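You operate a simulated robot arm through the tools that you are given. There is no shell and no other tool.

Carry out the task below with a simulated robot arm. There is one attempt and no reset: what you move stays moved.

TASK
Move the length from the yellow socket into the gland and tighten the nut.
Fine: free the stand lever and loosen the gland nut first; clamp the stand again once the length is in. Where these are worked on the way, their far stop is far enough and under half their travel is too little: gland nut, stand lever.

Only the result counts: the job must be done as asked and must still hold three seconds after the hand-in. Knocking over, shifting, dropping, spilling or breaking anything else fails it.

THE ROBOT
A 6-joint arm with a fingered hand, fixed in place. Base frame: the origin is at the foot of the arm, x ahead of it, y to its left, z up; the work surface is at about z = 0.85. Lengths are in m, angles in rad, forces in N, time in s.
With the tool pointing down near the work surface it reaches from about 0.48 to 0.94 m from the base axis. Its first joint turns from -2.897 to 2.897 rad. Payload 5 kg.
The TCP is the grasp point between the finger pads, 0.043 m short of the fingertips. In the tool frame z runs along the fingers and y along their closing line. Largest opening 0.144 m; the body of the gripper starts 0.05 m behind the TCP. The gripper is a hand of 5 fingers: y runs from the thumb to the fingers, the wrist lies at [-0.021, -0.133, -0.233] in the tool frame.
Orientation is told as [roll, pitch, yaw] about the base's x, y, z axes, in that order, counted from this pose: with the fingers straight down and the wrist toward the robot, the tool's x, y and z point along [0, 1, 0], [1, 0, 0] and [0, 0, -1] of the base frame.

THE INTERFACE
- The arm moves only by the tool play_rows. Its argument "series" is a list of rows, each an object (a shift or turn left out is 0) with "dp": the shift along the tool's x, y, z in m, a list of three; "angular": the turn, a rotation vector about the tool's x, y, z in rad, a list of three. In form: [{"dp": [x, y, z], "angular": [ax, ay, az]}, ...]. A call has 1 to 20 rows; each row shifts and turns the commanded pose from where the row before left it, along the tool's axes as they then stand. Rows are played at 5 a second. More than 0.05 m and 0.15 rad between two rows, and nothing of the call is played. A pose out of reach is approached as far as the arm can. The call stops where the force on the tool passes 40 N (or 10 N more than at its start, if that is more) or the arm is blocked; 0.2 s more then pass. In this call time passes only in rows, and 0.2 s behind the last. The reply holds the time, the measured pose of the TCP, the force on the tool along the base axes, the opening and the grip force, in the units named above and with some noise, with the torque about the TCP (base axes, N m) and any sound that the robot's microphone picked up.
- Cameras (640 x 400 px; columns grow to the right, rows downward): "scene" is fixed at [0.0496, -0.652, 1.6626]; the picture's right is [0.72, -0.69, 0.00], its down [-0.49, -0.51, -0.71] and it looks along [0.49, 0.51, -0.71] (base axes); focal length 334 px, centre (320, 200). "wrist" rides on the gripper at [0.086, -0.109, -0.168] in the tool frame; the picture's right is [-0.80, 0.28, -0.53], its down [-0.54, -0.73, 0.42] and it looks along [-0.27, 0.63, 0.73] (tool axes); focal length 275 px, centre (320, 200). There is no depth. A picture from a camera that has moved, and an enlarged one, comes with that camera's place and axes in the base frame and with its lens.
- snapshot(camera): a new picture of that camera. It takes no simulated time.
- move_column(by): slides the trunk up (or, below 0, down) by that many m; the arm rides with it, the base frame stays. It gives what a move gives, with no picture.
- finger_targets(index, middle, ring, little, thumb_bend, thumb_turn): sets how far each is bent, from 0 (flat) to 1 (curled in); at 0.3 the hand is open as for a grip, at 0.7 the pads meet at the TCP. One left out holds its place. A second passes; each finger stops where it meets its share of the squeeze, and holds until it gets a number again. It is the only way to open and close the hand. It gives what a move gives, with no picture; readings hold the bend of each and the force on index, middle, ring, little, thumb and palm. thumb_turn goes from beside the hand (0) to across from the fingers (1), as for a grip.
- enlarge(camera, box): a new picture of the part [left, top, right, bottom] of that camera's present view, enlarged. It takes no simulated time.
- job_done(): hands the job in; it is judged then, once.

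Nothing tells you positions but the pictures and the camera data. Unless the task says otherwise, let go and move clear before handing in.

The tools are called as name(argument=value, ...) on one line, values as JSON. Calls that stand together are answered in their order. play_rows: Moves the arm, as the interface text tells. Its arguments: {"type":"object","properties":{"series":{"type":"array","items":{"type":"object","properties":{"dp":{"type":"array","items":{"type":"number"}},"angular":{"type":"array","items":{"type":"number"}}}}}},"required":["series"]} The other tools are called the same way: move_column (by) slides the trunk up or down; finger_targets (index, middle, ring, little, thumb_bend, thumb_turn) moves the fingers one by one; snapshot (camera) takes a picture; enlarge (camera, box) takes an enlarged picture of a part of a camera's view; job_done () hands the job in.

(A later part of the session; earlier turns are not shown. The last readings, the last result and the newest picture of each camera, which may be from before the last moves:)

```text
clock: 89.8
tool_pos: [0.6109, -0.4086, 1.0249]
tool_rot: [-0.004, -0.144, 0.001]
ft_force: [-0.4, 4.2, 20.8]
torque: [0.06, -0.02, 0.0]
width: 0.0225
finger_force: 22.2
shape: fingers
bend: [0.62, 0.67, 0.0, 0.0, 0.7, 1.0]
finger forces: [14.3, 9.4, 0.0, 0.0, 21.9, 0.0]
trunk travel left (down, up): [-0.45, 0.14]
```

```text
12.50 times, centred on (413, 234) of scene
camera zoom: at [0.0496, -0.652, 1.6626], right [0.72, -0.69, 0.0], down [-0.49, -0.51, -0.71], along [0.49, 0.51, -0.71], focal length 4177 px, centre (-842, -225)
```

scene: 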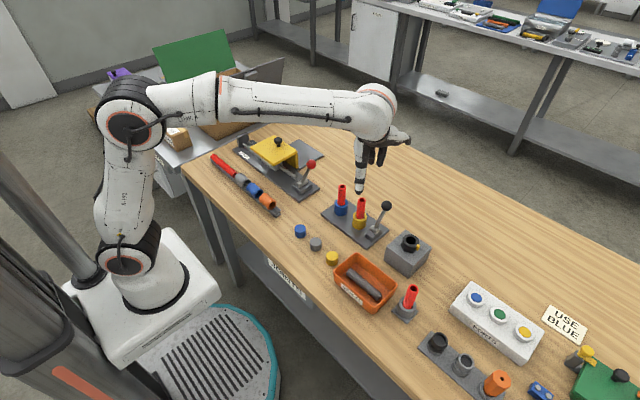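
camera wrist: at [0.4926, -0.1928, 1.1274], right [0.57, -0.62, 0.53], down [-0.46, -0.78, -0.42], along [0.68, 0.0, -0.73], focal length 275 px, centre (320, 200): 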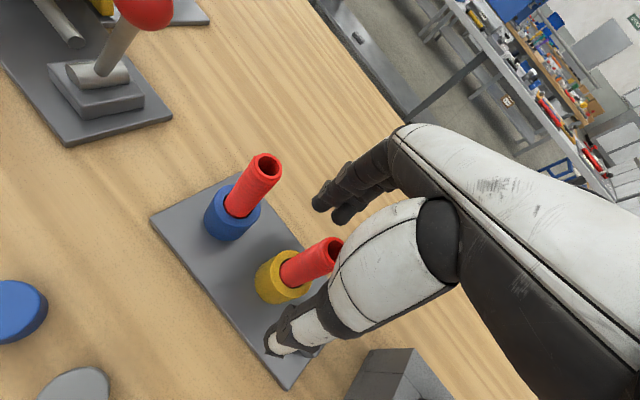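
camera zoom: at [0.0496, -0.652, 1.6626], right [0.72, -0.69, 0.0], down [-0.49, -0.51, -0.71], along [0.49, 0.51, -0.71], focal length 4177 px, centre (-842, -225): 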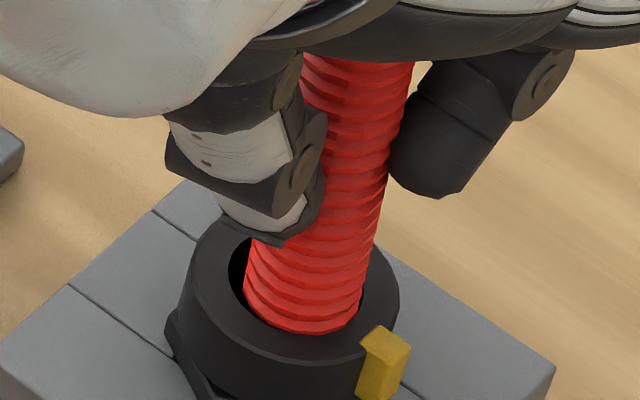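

Contact again at about the same height (TCP z≈1.027), so something narrower may lie inside the ring. I lift well clear to inspect the hole's interior before trying again.

play_rows(series=[{"dp": [0, 0.0008, -0.006]}, {"dp": [0, 0.0014, -0.01]}, {"dp": [0, 0.002, -0.014]}, {"dp": [0, 0.002, -0.014]}, {"dp": [0, 0.0015, -0.011]}, {"dp": [0, 0.0007, -0.005]}])

enlarge(camera="wrist", box=[220, 220, 300, 320])

enlarge(camera="scene", box=[398, 222, 428, 254])

```text
clock: 91.2
tool_pos: [0.6091, -0.411, 1.0812]
tool_rot: [0.001, -0.14, 0.0]
ft_force: [0.5, 0.0, 0.5]
torque: [0.01, -0.02, -0.02]
width: 0.0227
finger_force: 18.9
shape: fingers
bend: [0.62, 0.68, 0.0, 0.0, 0.7, 1.0]
finger forces: [11.6, 9.4, 0.1, 0.0, 17.0, 0.0]
trunk travel left (down, up): [-0.45, 0.14]
```

```text
4.00 times, centred on (260, 270) of wrist
camera zoom: at [0.479, -0.3256, 1.2334], right [0.21, -0.8, 0.57], down [-0.66, -0.54, -0.52], along [0.72, -0.27, -0.64], focal length 1101 px, centre (560, -80)
```

zoom: 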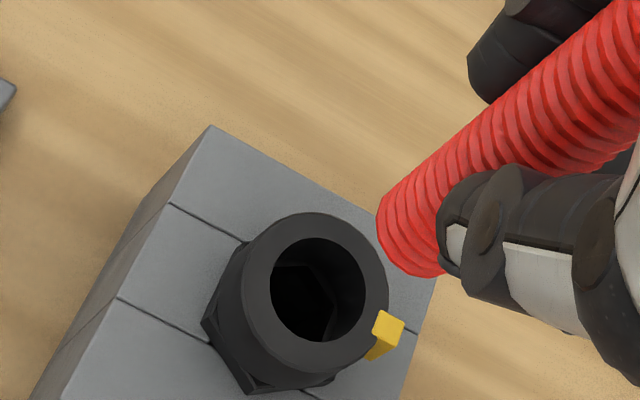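

```text
12.50 times, centred on (413, 238) of scene
camera zoom: at [0.0496, -0.652, 1.6626], right [0.72, -0.69, 0.0], down [-0.49, -0.51, -0.71], along [0.49, 0.51, -0.71], focal length 4177 px, centre (-842, -275)
```

zoom: 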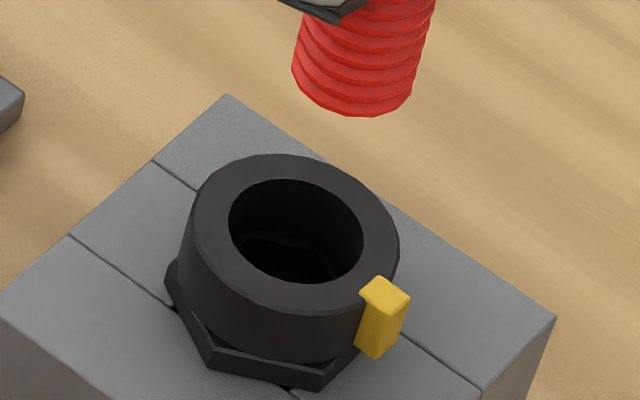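

Inside the ring there is a hexagonal bore, so I need to be well centred. Comparing gaps from the last tries, the end was about 2 mm too far toward -y; I correct +1.5 mm y, +1 mm x and come down to just above the ring for a check.

play_rows(series=[{"dp": [0.0015, 0.001, 0.0001]}, {"dp": [0, -0.0014, 0.01]}, {"dp": [0, -0.0021, 0.015]}, {"dp": [0, -0.0021, 0.015]}, {"dp": [0, -0.001, 0.007]}])

enlarge(camera="wrist", box=[250, 220, 330, 300])

enlarge(camera="scene", box=[398, 218, 428, 250])

```text
clock: 92.4
tool_pos: [0.6134, -0.411, 1.0349]
tool_rot: [0.0, -0.14, -0.001]
ft_force: [-0.2, -0.4, -0.5]
torque: [0.0, 0.0, 0.04]
width: 0.0228
finger_force: 19.3
shape: fingers
bend: [0.62, 0.68, 0.0, 0.0, 0.7, 1.0]
finger forces: [11.7, 9.5, 0.0, 0.0, 17.0, 0.1]
trunk travel left (down, up): [-0.45, 0.14]
```

```text
5.00 times, centred on (290, 260) of wrist
camera zoom: at [0.4808, -0.3251, 1.1856], right [0.21, -0.8, 0.57], down [-0.66, -0.54, -0.52], along [0.72, -0.27, -0.64], focal length 1376 px, centre (470, -100)
```

zoom: 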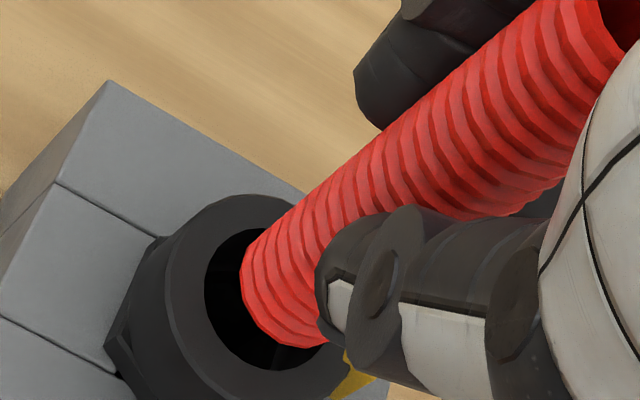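

```text
12.50 times, centred on (413, 234) of scene
camera zoom: at [0.0496, -0.652, 1.6626], right [0.72, -0.69, 0.0], down [-0.49, -0.51, -0.71], along [0.49, 0.51, -0.71], focal length 4177 px, centre (-842, -225)
```

zoom: 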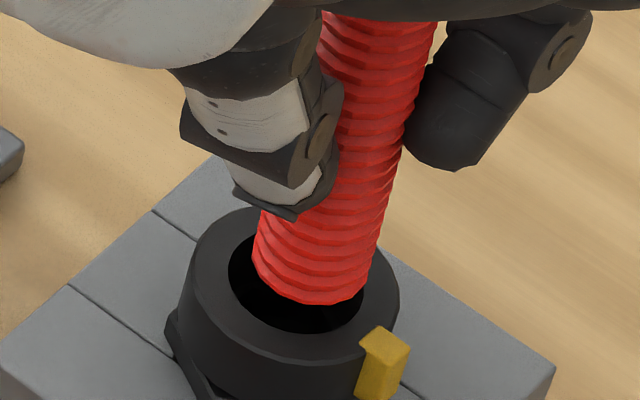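

In the scene view the end would now meet the ring about 2.5 mm too far in +x. I correct -2.5 mm x and +1 mm y, then lower in small steps watching forces.

play_rows(series=[{"dp": [0.001, -0.0025, -0.0003]}, {"dp": [0, -0.0004, 0.003]}, {"dp": [0, -0.0004, 0.003]}, {"dp": [0, -0.0003, 0.002]}])

enlarge(camera="scene", box=[398, 218, 428, 250])

enlarge(camera="wrist", box=[250, 220, 330, 300])

```text
clock: 93.4
tool_pos: [0.6085, -0.4092, 1.0253]
tool_rot: [-0.001, -0.139, 0.0]
ft_force: [0.4, 0.5, -0.1]
torque: [-0.02, 0.0, 0.03]
width: 0.0227
finger_force: 19.1
shape: fingers
bend: [0.62, 0.68, 0.0, 0.0, 0.7, 1.0]
finger forces: [11.7, 9.5, 0.0, 0.0, 16.9, 0.0]
trunk travel left (down, up): [-0.45, 0.14]
```

```text
12.50 times, centred on (413, 234) of scene
camera zoom: at [0.0496, -0.652, 1.6626], right [0.72, -0.69, 0.0], down [-0.49, -0.51, -0.71], along [0.49, 0.51, -0.71], focal length 4177 px, centre (-842, -225)
```

zoom: 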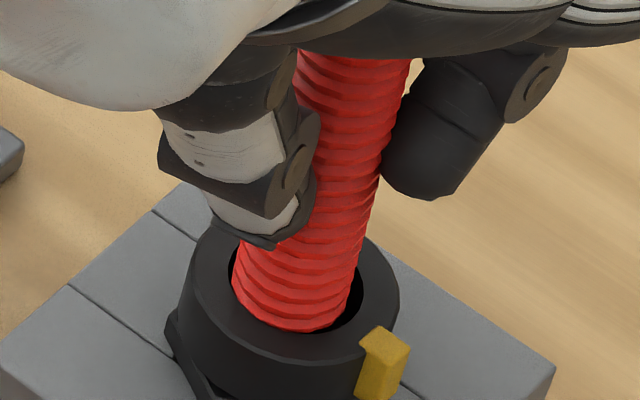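

```text
5.00 times, centred on (290, 260) of wrist
camera zoom: at [0.4784, -0.3232, 1.1765], right [0.21, -0.8, 0.57], down [-0.66, -0.54, -0.52], along [0.72, -0.27, -0.64], focal length 1376 px, centre (470, -100)
```

zoom: 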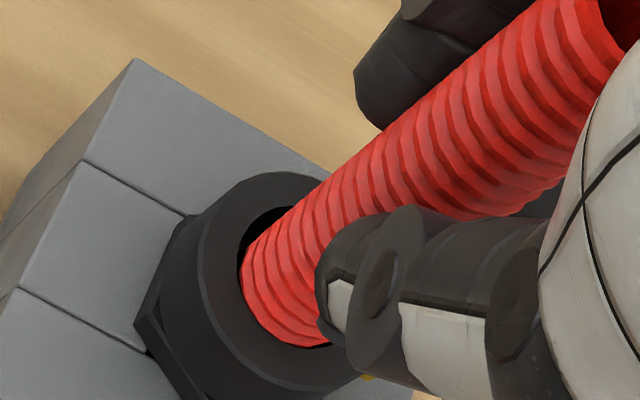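

No force at a lower height than before — the end has entered the ring. I nudge slightly and continue down.

play_rows(series=[{"dp": [-0.0007, 0.0008, 0.0001]}, {"dp": [0, -0.0004, 0.003]}, {"dp": [0, -0.0004, 0.003]}, {"dp": [0, -0.0003, 0.002]}])

enlarge(camera="scene", box=[398, 218, 428, 250])

enlarge(camera="wrist", box=[250, 220, 330, 300])

```text
clock: 94.4
tool_pos: [0.6101, -0.4101, 1.0167]
tool_rot: [0.0, -0.14, 0.0]
ft_force: [-0.1, -0.3, 0.3]
torque: [-0.01, -0.01, 0.0]
width: 0.0228
finger_force: 19.6
shape: fingers
bend: [0.62, 0.68, 0.0, 0.0, 0.7, 1.0]
finger forces: [11.7, 9.4, 0.1, 0.0, 16.9, 0.0]
trunk travel left (down, up): [-0.45, 0.14]
```

```text
12.50 times, centred on (413, 234) of scene
camera zoom: at [0.0496, -0.652, 1.6626], right [0.72, -0.69, 0.0], down [-0.49, -0.51, -0.71], along [0.49, 0.51, -0.71], focal length 4177 px, centre (-842, -225)
```

zoom: 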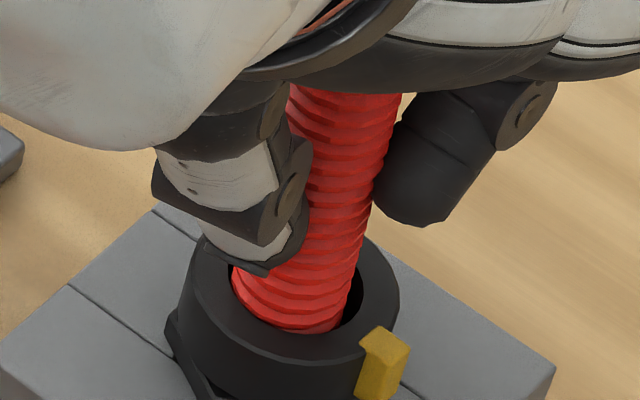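

```text
5.00 times, centred on (290, 260) of wrist
camera zoom: at [0.4784, -0.3236, 1.1681], right [0.21, -0.8, 0.57], down [-0.66, -0.54, -0.52], along [0.72, -0.27, -0.64], focal length 1376 px, centre (470, -100)
```

zoom: 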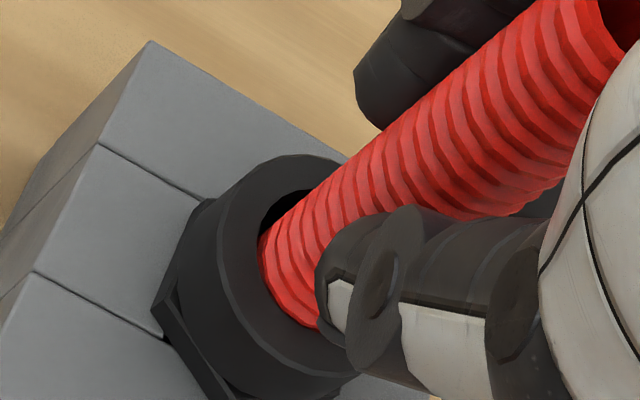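

It is inside with no force. I continue down gently with another small centring nudge.

play_rows(series=[{"dp": [-0.0006, 0.0006, 0.0001]}, {"dp": [0, -0.0004, 0.003]}, {"dp": [0, -0.0004, 0.003]}, {"dp": [0, -0.0004, 0.003]}])

enlarge(camera="scene", box=[398, 218, 428, 250])

```text
clock: 95.4
tool_pos: [0.6111, -0.4113, 1.0068]
tool_rot: [-0.002, -0.138, -0.001]
ft_force: [-0.8, -0.1, -0.3]
torque: [0.02, -0.02, -0.01]
width: 0.0226
finger_force: 19.1
shape: fingers
bend: [0.62, 0.68, 0.0, 0.0, 0.7, 1.0]
finger forces: [11.8, 9.5, 0.0, 0.1, 16.9, 0.1]
trunk travel left (down, up): [-0.45, 0.14]
```

```text
12.50 times, centred on (413, 234) of scene
camera zoom: at [0.0496, -0.652, 1.6626], right [0.72, -0.69, 0.0], down [-0.49, -0.51, -0.71], along [0.49, 0.51, -0.71], focal length 4177 px, centre (-842, -225)
```

zoom: 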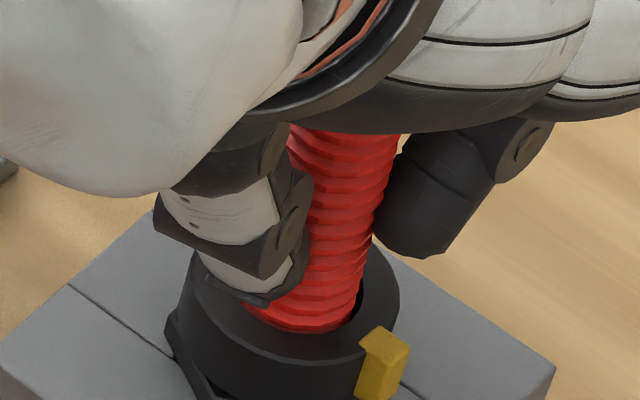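

Still free. Continuing down.

play_rows(series=[{"dp": [-0.0002, -0.0004, 0.003]}, {"dp": [0, -0.0004, 0.003]}, {"dp": [0, -0.0004, 0.003]}, {"dp": [0, -0.0004, 0.003]}])

enlarge(camera="scene", box=[398, 218, 428, 250])

enlarge(camera="wrist", box=[250, 200, 350, 300])

```text
clock: 96.4
tool_pos: [0.6119, -0.4112, 0.9953]
tool_rot: [-0.002, -0.139, 0.0]
ft_force: [0.4, 0.8, 0.4]
torque: [0.01, -0.02, -0.03]
width: 0.0229
finger_force: 19.2
shape: fingers
bend: [0.62, 0.68, 0.0, 0.0, 0.7, 1.0]
finger forces: [11.8, 9.5, 0.0, 0.0, 16.9, 0.0]
trunk travel left (down, up): [-0.45, 0.14]
```

```text
12.50 times, centred on (413, 234) of scene
camera zoom: at [0.0496, -0.652, 1.6626], right [0.72, -0.69, 0.0], down [-0.49, -0.51, -0.71], along [0.49, 0.51, -0.71], focal length 4177 px, centre (-842, -225)
```

zoom: 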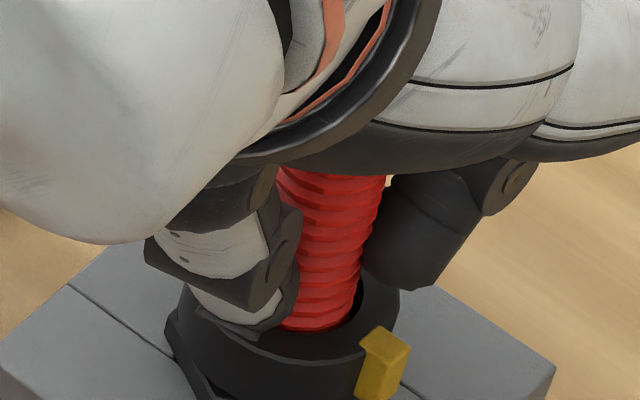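

```text
4.00 times, centred on (300, 250) of wrist
camera zoom: at [0.4798, -0.325, 1.1466], right [0.21, -0.8, 0.57], down [-0.66, -0.54, -0.52], along [0.72, -0.27, -0.64], focal length 1101 px, centre (400, 0)
```

zoom: 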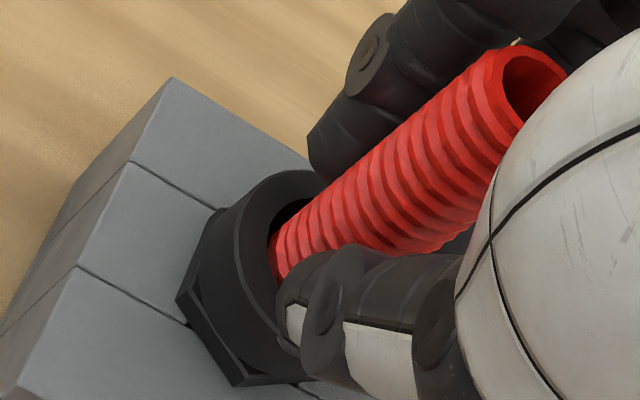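

The thumb tip is nearing the ring. A few more millimetres, then I'll release and let it settle or press it down from above.

play_rows(series=[{"dp": [0, -0.0004, 0.003]}, {"dp": [0, -0.0004, 0.003]}])

enlarge(camera="scene", box=[398, 218, 428, 250])

```text
clock: 97.0
tool_pos: [0.6124, -0.4103, 0.9879]
tool_rot: [-0.001, -0.14, 0.0]
ft_force: [-2.0, -0.1, 3.2]
torque: [0.03, 0.15, 0.0]
width: 0.0228
finger_force: 20.9
shape: fingers
bend: [0.62, 0.68, 0.0, 0.0, 0.7, 1.0]
finger forces: [11.6, 9.3, 0.0, 0.1, 21.1, 0.1]
trunk travel left (down, up): [-0.45, 0.14]
```

```text
12.50 times, centred on (413, 234) of scene
camera zoom: at [0.0496, -0.652, 1.6626], right [0.72, -0.69, 0.0], down [-0.49, -0.51, -0.71], along [0.49, 0.51, -0.71], focal length 4177 px, centre (-842, -225)
```

zoom: 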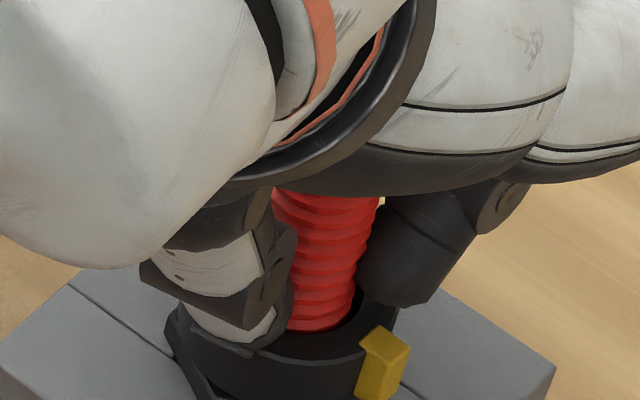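

The thumb is now just touching the ring. I ease the grip a little to release the length.

finger_targets(index=0.6, middle=0.6, thumb_bend=0.62)

enlarge(camera="scene", box=[390, 200, 440, 260])

enlarge(camera="wrist", box=[250, 200, 350, 300])

```text
clock: 98.0
tool_pos: [0.6123, -0.4104, 0.989]
tool_rot: [-0.003, -0.14, 0.0]
ft_force: [1.4, 0.9, 2.3]
torque: [0.0, 0.04, -0.03]
width: 0.0372
finger_force: 0.8
shape: fingers
bend: [0.6, 0.6, 0.0, 0.0, 0.63, 1.0]
finger forces: [0.0, 0.0, 0.0, 0.1, 2.2, 0.0]
trunk travel left (down, up): [-0.45, 0.14]
```

```text
6.67 times, centred on (415, 230) of scene
camera zoom: at [0.0496, -0.652, 1.6626], right [0.72, -0.69, 0.0], down [-0.49, -0.51, -0.71], along [0.49, 0.51, -0.71], focal length 2228 px, centre (-313, 0)
```

zoom: 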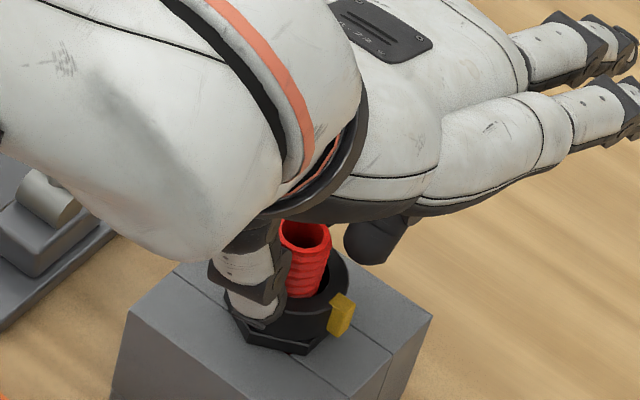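

```text
4.00 times, centred on (300, 250) of wrist
camera zoom: at [0.4803, -0.3247, 1.1406], right [0.21, -0.8, 0.57], down [-0.66, -0.54, -0.52], along [0.72, -0.27, -0.64], focal length 1101 px, centre (400, 0)
```

zoom: 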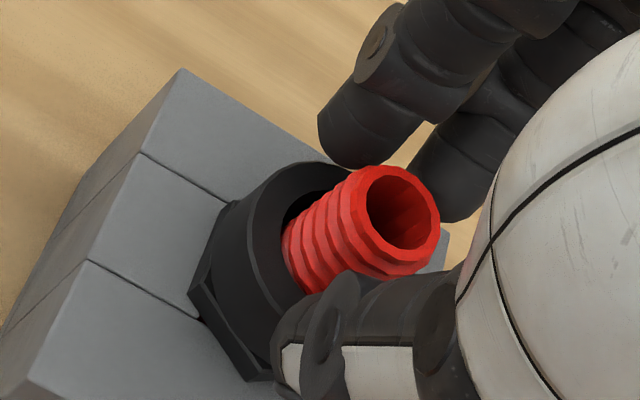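

The length dropped down fully: its top now stands at z≈0.96, about 25 mm above the nut. I open the fingers more and rise clear.

finger_targets(index=0.5, middle=0.5)

play_rows(series=[{"dp": [0, 0.0006, -0.004]}, {"dp": [0, 0.0011, -0.008]}, {"dp": [0, 0.002, -0.014]}, {"dp": [0, 0.0028, -0.02]}, {"dp": [0, 0.0028, -0.02]}, {"dp": [0, 0.0021, -0.015]}, {"dp": [0, 0.001, -0.007]}])

snapshot(camera="wrist")

enlarge(camera="scene", box=[340, 180, 440, 270])

```text
clock: 99.0
tool_pos: [0.6113, -0.4106, 0.9899]
tool_rot: [-0.002, -0.139, -0.001]
ft_force: [-0.2, -0.2, 2.2]
torque: [0.03, 0.05, -0.02]
width: 0.0549
finger_force: 1.1
shape: fingers
bend: [0.5, 0.5, 0.0, 0.0, 0.63, 1.0]
finger forces: [0.0, 0.0, 0.0, 0.0, 2.2, 0.0]
trunk travel left (down, up): [-0.45, 0.14]
```

```text
clock: 100.6
tool_pos: [0.61, -0.4108, 1.0789]
tool_rot: [-0.002, -0.138, 0.0]
ft_force: [-0.6, -1.3, 0.4]
torque: [-0.04, 0.0, 0.03]
width: 0.0563
finger_force: 0.0
shape: fingers
bend: [0.5, 0.5, 0.0, 0.0, 0.62, 1.0]
finger forces: [0.1, 0.1, 0.0, 0.0, 0.0, 0.0]
trunk travel left (down, up): [-0.45, 0.14]
```

```text
taken
camera wrist: at [0.4797, -0.3253, 1.2308], right [0.21, -0.8, 0.57], down [-0.66, -0.54, -0.52], along [0.72, -0.27, -0.64], focal length 275 px, centre (320, 200)
```

wrist: 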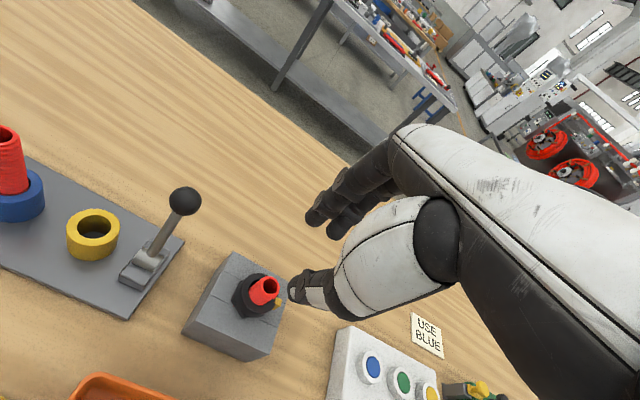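

```text
4.44 times, centred on (390, 225) of scene
camera zoom: at [0.0496, -0.652, 1.6626], right [0.72, -0.69, 0.0], down [-0.49, -0.51, -0.71], along [0.49, 0.51, -0.71], focal length 1485 px, centre (9, 89)
```

zoom: 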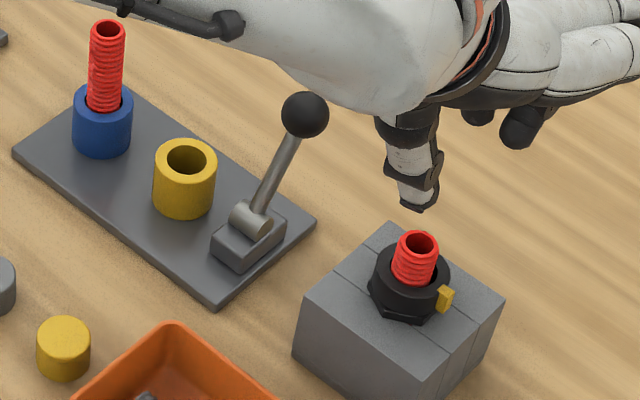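

The length stands in the gland. Now to tighten: I level the hand, curl ring and little, open the other fingers, and centre over the nut.

finger_targets(index=0.46, middle=0.46, thumb_bend=0.48, ring=1, little=1)

play_rows(series=[{"angular": [0.03, 0, 0]}, {"angular": [0.05, 0, 0]}, {"angular": [0.04, 0, 0]}, {"angular": [0.018, 0, 0]}, {"dp": [-0.002, 0.006, 0]}, {"dp": [-0.002, 0.006, 0]}, {"dp": [0, 0, 0.01]}, {"dp": [0, 0, 0.02]}, {"dp": [0, 0, 0.012]}])

play_rows(series=[{"angular": [0, 0, -0.04]}, {"angular": [0, 0, -0.08]}, {"angular": [0, 0, -0.1]}, {"angular": [0, 0, -0.1]}, {"angular": [0, 0, -0.1]}, {"angular": [0, 0, -0.08]}, {"angular": [0, 0, -0.06]}, {"angular": [0, 0, -0.04]}])

snapshot(camera="wrist")

enlarge(camera="scene", box=[380, 200, 440, 260])

```text
clock: 101.6
tool_pos: [0.6096, -0.4116, 1.0784]
tool_rot: [-0.001, -0.141, 0.0]
ft_force: [0.3, -0.4, 0.4]
torque: [-0.01, 0.0, 0.08]
width: 0.0887
finger_force: 0.0
shape: fingers
bend: [0.46, 0.46, 0.93, 0.92, 0.48, 1.0]
finger forces: [0.0, 0.0, 0.0, 0.0, 0.1, 0.1]
trunk travel left (down, up): [-0.45, 0.14]
```

```text
clock: 103.6
tool_pos: [0.6239, -0.4148, 1.0371]
tool_rot: [-0.003, -0.003, 0.001]
ft_force: [-0.7, -0.4, -0.1]
torque: [0.06, -0.01, 0.02]
width: 0.0887
finger_force: 0.1
shape: fingers
bend: [0.46, 0.46, 1.0, 1.0, 0.48, 1.0]
finger forces: [0.0, 0.0, 0.0, 0.0, 0.1, 0.0]
trunk travel left (down, up): [-0.45, 0.14]
```

```text
clock: 105.4
tool_pos: [0.6216, -0.415, 1.0356]
tool_rot: [-0.002, 0.0, 0.601]
ft_force: [0.4, 0.4, -0.8]
torque: [-0.02, -0.01, 0.0]
width: 0.0885
finger_force: 0.0
shape: fingers
bend: [0.46, 0.46, 1.0, 1.0, 0.48, 1.0]
finger forces: [0.1, 0.1, 0.1, 0.1, 0.1, 0.1]
trunk travel left (down, up): [-0.45, 0.14]
```

```text
taken
camera wrist: at [0.4834, -0.4046, 1.2043], right [0.68, -0.5, 0.54], down [-0.29, -0.86, -0.42], along [0.67, 0.13, -0.73], focal length 275 px, centre (320, 200)
```

wrist: 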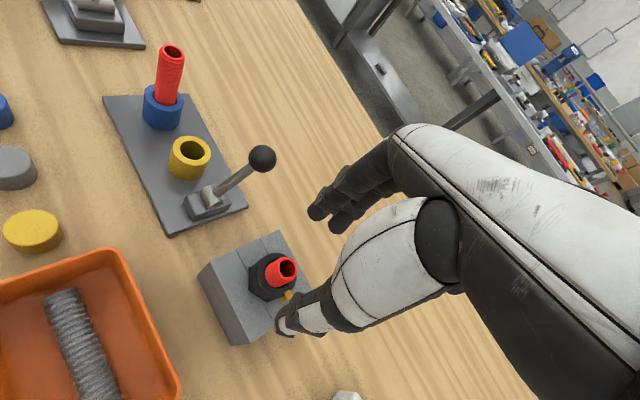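

```text
6.67 times, centred on (410, 230) of scene
camera zoom: at [0.0496, -0.652, 1.6626], right [0.72, -0.69, 0.0], down [-0.49, -0.51, -0.71], along [0.49, 0.51, -0.71], focal length 2228 px, centre (-280, 0)
```

zoom: 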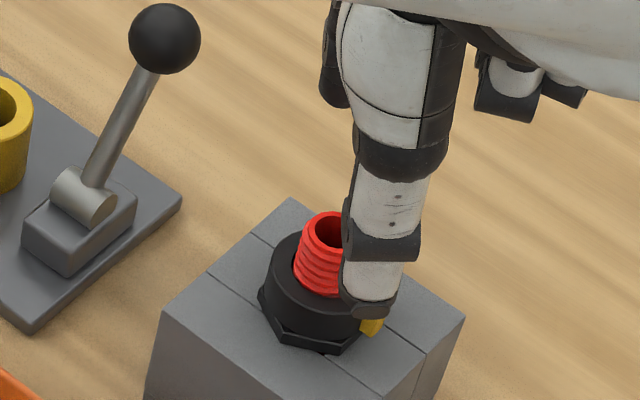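

Clear to descend. I lower around the nut to TCP z≈0.970 and look.

play_rows(series=[{"dp": [0, 0, 0.01]}, {"dp": [0, 0, 0.018]}, {"dp": [0, 0, 0.018]}, {"dp": [0, 0, 0.012]}, {"dp": [0, 0, 0.006]}, {"dp": [0, 0, 0.0015]}])

enlarge(camera="wrist", box=[220, 170, 400, 370])

enlarge(camera="scene", box=[380, 200, 440, 260])

```text
clock: 106.8
tool_pos: [0.6229, -0.415, 0.9717]
tool_rot: [-0.001, 0.0, 0.601]
ft_force: [-0.6, -0.9, 0.6]
torque: [0.01, -0.03, 0.0]
width: 0.0884
finger_force: 0.0
shape: fingers
bend: [0.46, 0.46, 1.0, 1.0, 0.48, 1.0]
finger forces: [0.0, 0.0, 0.1, 0.0, 0.0, 0.0]
trunk travel left (down, up): [-0.45, 0.14]
```

```text
2.00 times, centred on (310, 270) of wrist
camera zoom: at [0.4845, -0.4059, 1.1394], right [0.68, -0.5, 0.54], down [-0.29, -0.86, -0.42], along [0.67, 0.13, -0.73], focal length 551 px, centre (340, 60)
```

zoom: 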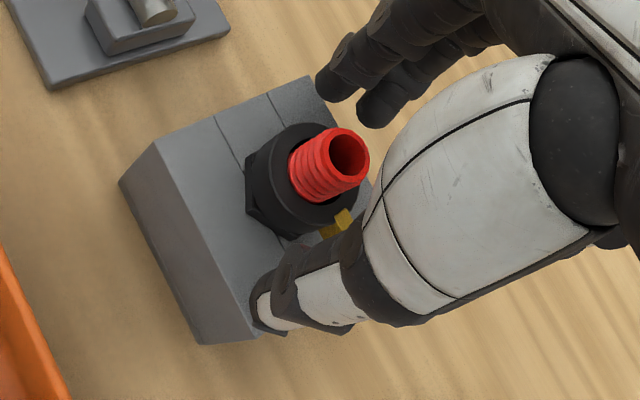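

```text
6.67 times, centred on (410, 230) of scene
camera zoom: at [0.0496, -0.652, 1.6626], right [0.72, -0.69, 0.0], down [-0.49, -0.51, -0.71], along [0.49, 0.51, -0.71], focal length 2228 px, centre (-280, 0)
```

zoom: 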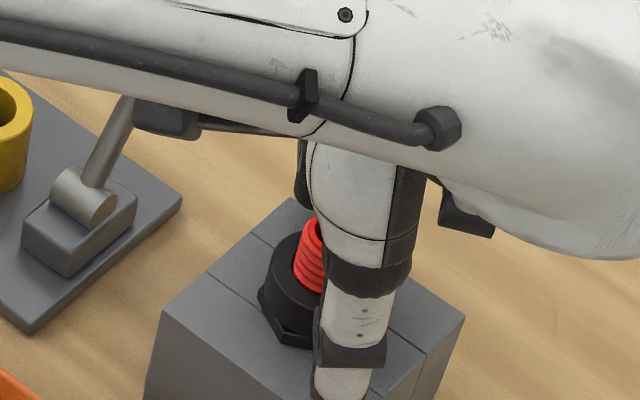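

The tab lies free between thumb and middle finger. I close onto the nut.

finger_targets(index=0.58, middle=0.58, thumb_bend=0.58)

finger_targets(index=0.8, middle=0.8, thumb_bend=0.8)

enlarge(camera="wrist", box=[220, 170, 400, 370])

enlarge(camera="scene", box=[380, 200, 440, 260])

```text
clock: 107.8
tool_pos: [0.6235, -0.4157, 0.9713]
tool_rot: [-0.001, 0.001, 0.599]
ft_force: [-0.4, -0.4, -0.1]
torque: [0.01, 0.01, -0.02]
width: 0.0533
finger_force: 0.1
shape: fingers
bend: [0.57, 0.57, 1.0, 1.0, 0.57, 1.0]
finger forces: [0.0, 0.1, 0.0, 0.0, 0.0, 0.0]
trunk travel left (down, up): [-0.45, 0.14]
```

```text
clock: 108.8
tool_pos: [0.6233, -0.4161, 0.9698]
tool_rot: [0.001, 0.0, 0.6]
ft_force: [1.4, -8.1, -4.8]
torque: [-0.15, -0.21, 0.0]
width: 0.0447
finger_force: 19.4
shape: fingers
bend: [0.58, 0.66, 1.0, 1.0, 0.62, 1.0]
finger forces: [9.5, 9.1, 0.0, 0.0, 19.8, 0.0]
trunk travel left (down, up): [-0.45, 0.14]
```

```text
2.00 times, centred on (310, 270) of wrist
camera zoom: at [0.4846, -0.4071, 1.1387], right [0.68, -0.5, 0.54], down [-0.29, -0.86, -0.42], along [0.67, 0.13, -0.73], focal length 551 px, centre (340, 60)
```

zoom: 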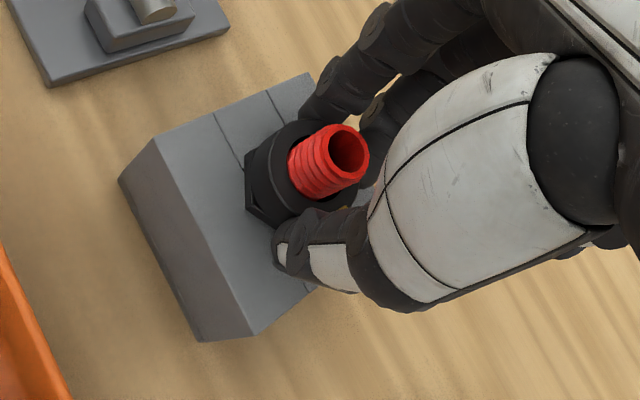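

```text
6.67 times, centred on (410, 230) of scene
camera zoom: at [0.0496, -0.652, 1.6626], right [0.72, -0.69, 0.0], down [-0.49, -0.51, -0.71], along [0.49, 0.51, -0.71], focal length 2228 px, centre (-280, 0)
```

zoom: 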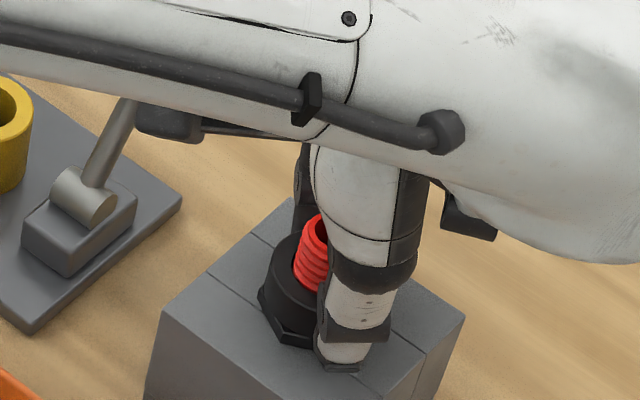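

Firm, even grip. I turn clockwise (yaw decreasing).

play_rows(series=[{"angular": [0, 0, 0.03]}, {"angular": [0, 0, 0.05]}, {"angular": [0, 0, 0.06]}, {"angular": [0, 0, 0.06]}, {"angular": [0, 0, 0.06]}, {"angular": [0, 0, 0.06]}, {"angular": [0, 0, 0.06]}, {"angular": [0, 0, 0.06]}, {"angular": [0, 0, 0.06]}, {"angular": [0, 0, 0.06]}, {"angular": [0, 0, 0.04]}])

enlarge(camera="scene", box=[380, 200, 440, 260])

enlarge(camera="wrist", box=[220, 170, 400, 370])

```text
clock: 111.2
tool_pos: [0.621, -0.4169, 0.9703]
tool_rot: [0.001, -0.003, -0.002]
ft_force: [-12.3, -9.5, -4.4]
torque: [-0.28, 0.38, 0.11]
width: 0.045
finger_force: 19.2
shape: fingers
bend: [0.6, 0.66, 1.0, 1.0, 0.62, 1.0]
finger forces: [5.2, 8.9, 0.0, 0.0, 24.2, 0.0]
trunk travel left (down, up): [-0.45, 0.14]
```

```text
6.67 times, centred on (410, 230) of scene
camera zoom: at [0.0496, -0.652, 1.6626], right [0.72, -0.69, 0.0], down [-0.49, -0.51, -0.71], along [0.49, 0.51, -0.71], focal length 2228 px, centre (-280, 0)
```

zoom: 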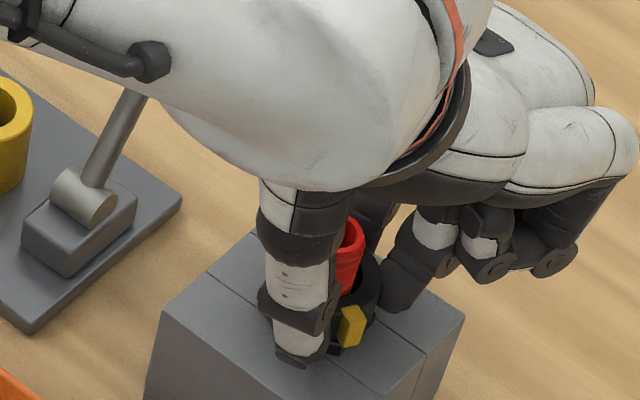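

```text
2.00 times, centred on (310, 270) of wrist
camera zoom: at [0.5129, -0.3302, 1.1383], right [0.28, -0.8, 0.53], down [-0.73, -0.54, -0.42], along [0.63, -0.27, -0.73], focal length 551 px, centre (340, 60)
```

zoom: 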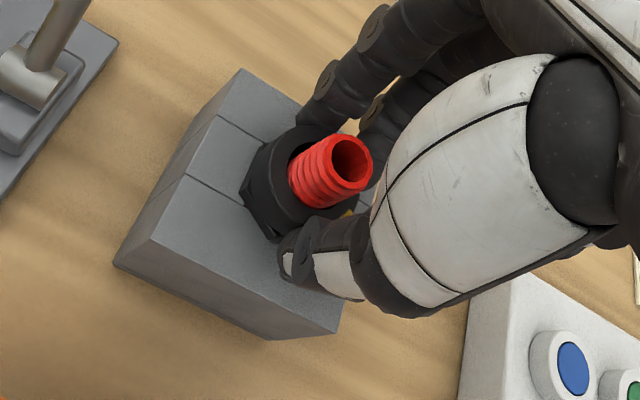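

The nut follows (tab now ≈242°). I continue clockwise with a slight recentring.

play_rows(series=[{"dp": [-0.001, -0.0012, 0], "angular": [0, 0, 0.03]}, {"angular": [0, 0, 0.05]}, {"angular": [0, 0, 0.06]}, {"angular": [0, 0, 0.06]}, {"angular": [0, 0, 0.06]}, {"angular": [0, 0, 0.06]}, {"angular": [0, 0, 0.06]}, {"angular": [0, 0, 0.06]}, {"angular": [0, 0, 0.06]}, {"angular": [0, 0, 0.04]}])

enlarge(camera="scene", box=[380, 200, 440, 260])

enlarge(camera="wrist", box=[220, 170, 400, 370])

```text
clock: 113.4
tool_pos: [0.6208, -0.415, 0.9698]
tool_rot: [0.0, 0.0, -0.542]
ft_force: [-19.0, -2.7, -5.2]
torque: [-0.1, 0.62, 0.14]
width: 0.0447
finger_force: 19.5
shape: fingers
bend: [0.61, 0.66, 1.0, 1.0, 0.61, 1.0]
finger forces: [4.0, 9.6, 0.1, 0.1, 26.2, 0.0]
trunk travel left (down, up): [-0.45, 0.14]
```

```text
6.67 times, centred on (410, 230) of scene
camera zoom: at [0.0496, -0.652, 1.6626], right [0.72, -0.69, 0.0], down [-0.49, -0.51, -0.71], along [0.49, 0.51, -0.71], focal length 2228 px, centre (-280, 0)
```

zoom: 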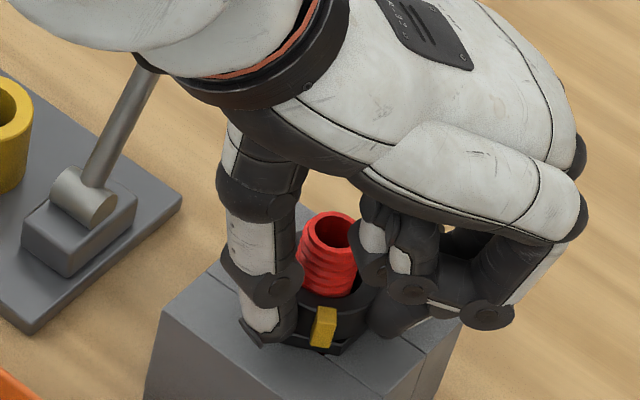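

```text
2.00 times, centred on (310, 270) of wrist
camera zoom: at [0.5713, -0.2867, 1.1384], right [-0.17, -0.83, 0.53], down [-0.9, -0.09, -0.42], along [0.4, -0.55, -0.73], focal length 551 px, centre (340, 60)
```

zoom: 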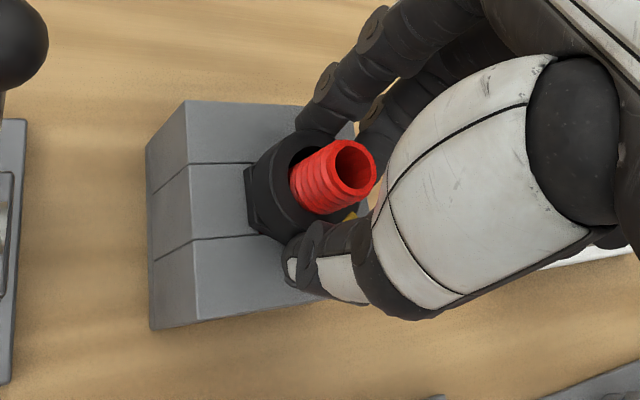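

Tab now near 215°. Continuing.

play_rows(series=[{"dp": [-0.0008, -0.0014, 0], "angular": [0, 0, 0.03]}, {"angular": [0, 0, 0.05]}, {"angular": [0, 0, 0.06]}, {"angular": [0, 0, 0.06]}, {"angular": [0, 0, 0.06]}, {"angular": [0, 0, 0.06]}, {"angular": [0, 0, 0.06]}, {"angular": [0, 0, 0.06]}, {"angular": [0, 0, 0.06]}, {"angular": [0, 0, 0.04]}])

enlarge(camera="scene", box=[380, 200, 440, 260])

snapshot(camera="scene")

```text
clock: 115.6
tool_pos: [0.6187, -0.4164, 0.9703]
tool_rot: [0.002, -0.001, -1.083]
ft_force: [-21.8, 3.9, -6.2]
torque: [0.1, 0.64, 0.16]
width: 0.0445
finger_force: 20.5
shape: fingers
bend: [0.62, 0.66, 1.0, 1.0, 0.61, 1.0]
finger forces: [3.7, 10.8, 0.0, 0.1, 26.7, 0.0]
trunk travel left (down, up): [-0.45, 0.14]
```

```text
6.67 times, centred on (410, 230) of scene
camera zoom: at [0.0496, -0.652, 1.6626], right [0.72, -0.69, 0.0], down [-0.49, -0.51, -0.71], along [0.49, 0.51, -0.71], focal length 2228 px, centre (-280, 0)
```

zoom: 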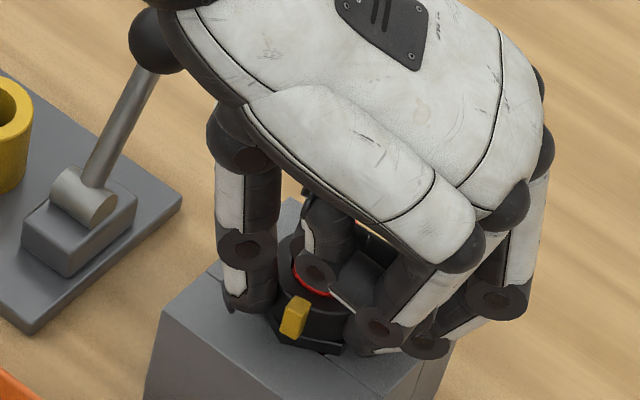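

```text
taken
```

scene: 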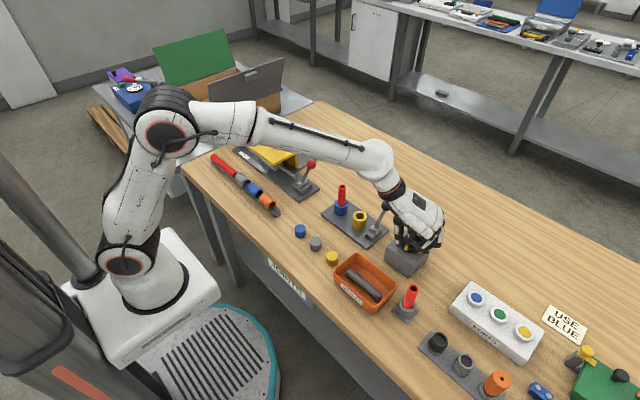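

Tab at about 184°; the tightened stop should be near 160°. I recentre slightly and continue until it stops.

play_rows(series=[{"dp": [-0.0018, -0.0009, 0], "angular": [0, 0, 0.03]}, {"angular": [0, 0, 0.04]}, {"angular": [0, 0, 0.04]}, {"angular": [0, 0, 0.04]}, {"angular": [0, 0, 0.04]}, {"angular": [0, 0, 0.04]}, {"angular": [0, 0, 0.04]}])

enlarge(camera="scene", box=[380, 200, 440, 260])

```text
clock: 117.2
tool_pos: [0.6172, -0.4138, 0.9717]
tool_rot: [-0.001, -0.001, -1.351]
ft_force: [-17.8, 8.5, -8.8]
torque: [0.18, 0.56, 0.11]
width: 0.0446
finger_force: 19.7
shape: fingers
bend: [0.62, 0.66, 1.0, 1.0, 0.61, 1.0]
finger forces: [4.1, 10.4, 0.1, 0.1, 25.3, 0.0]
trunk travel left (down, up): [-0.45, 0.14]
```

```text
6.67 times, centred on (410, 230) of scene
camera zoom: at [0.0496, -0.652, 1.6626], right [0.72, -0.69, 0.0], down [-0.49, -0.51, -0.71], along [0.49, 0.51, -0.71], focal length 2228 px, centre (-280, 0)
```

zoom: 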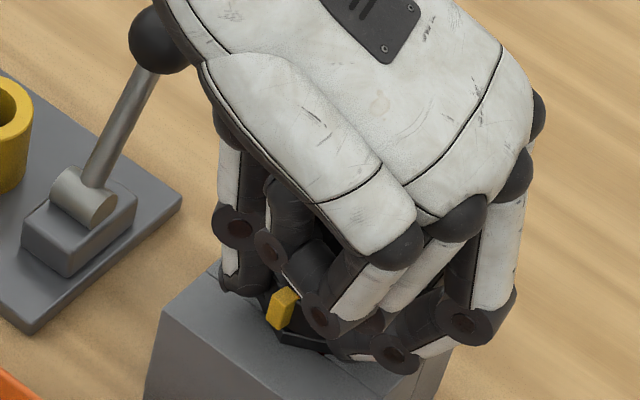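

Tab ≈169°. A bit further to the stop.

play_rows(series=[{"dp": [-0.001, -0.001, 0], "angular": [0, 0, 0.03]}, {"angular": [0, 0, 0.04]}, {"angular": [0, 0, 0.04]}, {"angular": [0, 0, 0.04]}, {"angular": [0, 0, 0.04]}])

enlarge(camera="scene", box=[380, 200, 440, 260])

```text
clock: 118.4
tool_pos: [0.6164, -0.4137, 0.9721]
tool_rot: [0.0, 0.001, -1.541]
ft_force: [-18.3, 9.0, -16.1]
torque: [0.14, 0.52, 0.11]
width: 0.0446
finger_force: 19.8
shape: fingers
bend: [0.61, 0.66, 1.0, 1.0, 0.61, 1.0]
finger forces: [4.2, 11.2, 0.0, 0.1, 23.6, 0.0]
trunk travel left (down, up): [-0.45, 0.14]
```

```text
6.67 times, centred on (410, 230) of scene
camera zoom: at [0.0496, -0.652, 1.6626], right [0.72, -0.69, 0.0], down [-0.49, -0.51, -0.71], along [0.49, 0.51, -0.71], focal length 2228 px, centre (-280, 0)
```

zoom: 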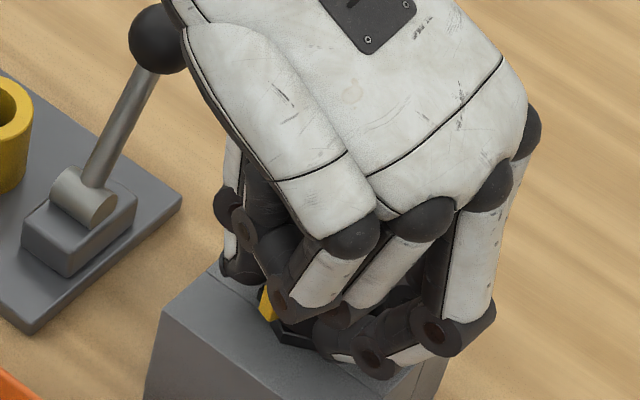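

The tab is now about at its starting angle and still moving; I keep going to find the actual tight stop, easing down 1 mm to relieve the downward pull.

play_rows(series=[{"dp": [-0.0003, -0.001, 0.001], "angular": [0, 0, 0.03]}, {"angular": [0, 0, 0.04]}, {"angular": [0, 0, 0.04]}, {"angular": [0, 0, 0.04]}, {"angular": [0, 0, 0.04]}])

enlarge(camera="scene", box=[380, 200, 440, 260])

snapshot(camera="scene")

```text
clock: 119.6
tool_pos: [0.6169, -0.4131, 0.9718]
tool_rot: [0.001, -0.001, -1.728]
ft_force: [-12.6, 4.7, -8.0]
torque: [-0.14, 0.31, 0.34]
width: 0.0437
finger_force: 17.8
shape: fingers
bend: [0.62, 0.65, 1.0, 1.0, 0.61, 1.0]
finger forces: [4.0, 10.1, 0.0, 0.0, 21.6, 0.0]
trunk travel left (down, up): [-0.45, 0.14]
```

```text
6.67 times, centred on (410, 230) of scene
camera zoom: at [0.0496, -0.652, 1.6626], right [0.72, -0.69, 0.0], down [-0.49, -0.51, -0.71], along [0.49, 0.51, -0.71], focal length 2228 px, centre (-280, 0)
```

zoom: 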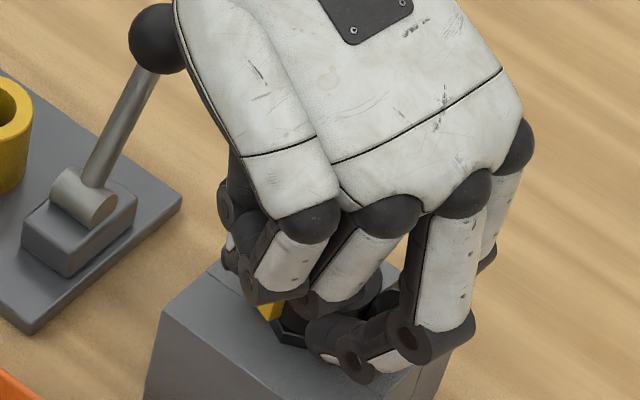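

```text
taken
```

scene: 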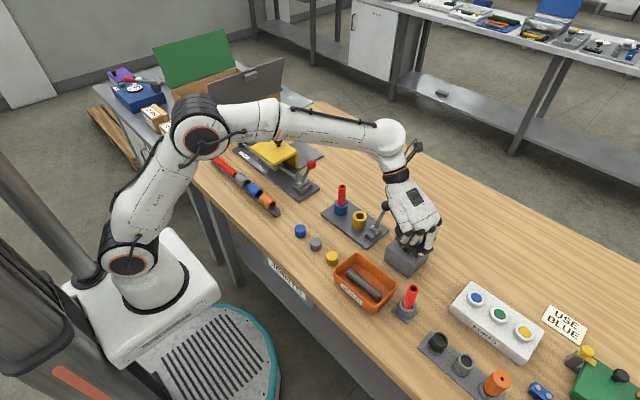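

Torque has risen to 0.34 N·m with the tab no longer moving: the tight stop. I give a touch more, then release and rise to check.

play_rows(series=[{"angular": [0, 0, 0.04]}, {"angular": [0, 0, 0.03]}])

finger_targets(index=0.48, middle=0.48, thumb_bend=0.48)

play_rows(series=[{"dp": [0, 0, -0.006]}, {"dp": [0, 0, -0.014]}, {"dp": [0, 0, -0.02]}, {"dp": [0, 0, -0.022]}, {"dp": [0, 0, -0.02]}, {"dp": [0, 0, -0.012]}])

enlarge(camera="scene", box=[380, 210, 440, 260])

snapshot(camera="wrist")

```text
clock: 120.2
tool_pos: [0.617, -0.4134, 0.9706]
tool_rot: [0.005, 0.0, -1.801]
ft_force: [-10.7, 5.2, -4.1]
torque: [-0.03, 0.27, 0.38]
width: 0.0433
finger_force: 17.1
shape: fingers
bend: [0.62, 0.65, 1.0, 1.0, 0.61, 1.0]
finger forces: [4.1, 9.8, 0.0, 0.0, 21.2, 0.1]
trunk travel left (down, up): [-0.45, 0.14]
```

```text
clock: 121.2
tool_pos: [0.6172, -0.4134, 0.97]
tool_rot: [0.003, -0.002, -1.799]
ft_force: [0.0, 0.1, -0.4]
torque: [0.01, -0.01, -0.01]
width: 0.0845
finger_force: 0.1
shape: fingers
bend: [0.48, 0.48, 1.0, 1.0, 0.48, 1.0]
finger forces: [0.0, 0.0, 0.0, 0.0, 0.0, 0.0]
trunk travel left (down, up): [-0.45, 0.14]
```

```text
clock: 122.6
tool_pos: [0.6179, -0.4144, 1.064]
tool_rot: [0.002, -0.001, -1.799]
ft_force: [-0.7, -0.1, 0.7]
torque: [-0.01, 0.02, 0.01]
width: 0.085
finger_force: 0.1
shape: fingers
bend: [0.48, 0.48, 1.0, 1.0, 0.48, 1.0]
finger forces: [0.0, 0.0, 0.0, 0.0, 0.0, 0.0]
trunk travel left (down, up): [-0.45, 0.14]
```

```text
8.00 times, centred on (410, 235) of scene
camera zoom: at [0.0496, -0.652, 1.6626], right [0.72, -0.69, 0.0], down [-0.49, -0.51, -0.71], along [0.49, 0.51, -0.71], focal length 2673 px, centre (-400, -80)
```

zoom: 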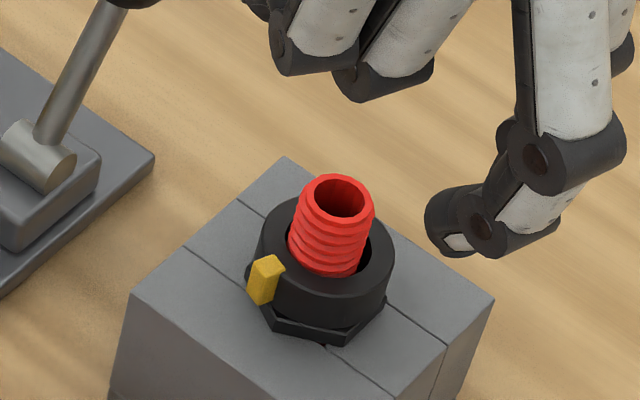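

```text
taken
camera wrist: at [0.7254, -0.3291, 1.233], right [-0.84, -0.1, 0.53], down [-0.36, 0.83, -0.42], along [-0.4, -0.55, -0.73], focal length 275 px, centre (320, 200)
```

wrist: 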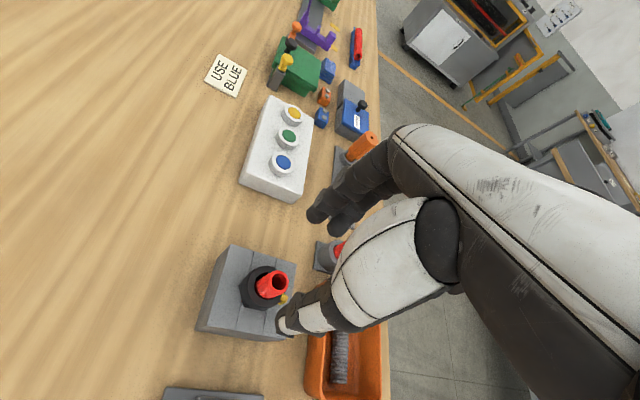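

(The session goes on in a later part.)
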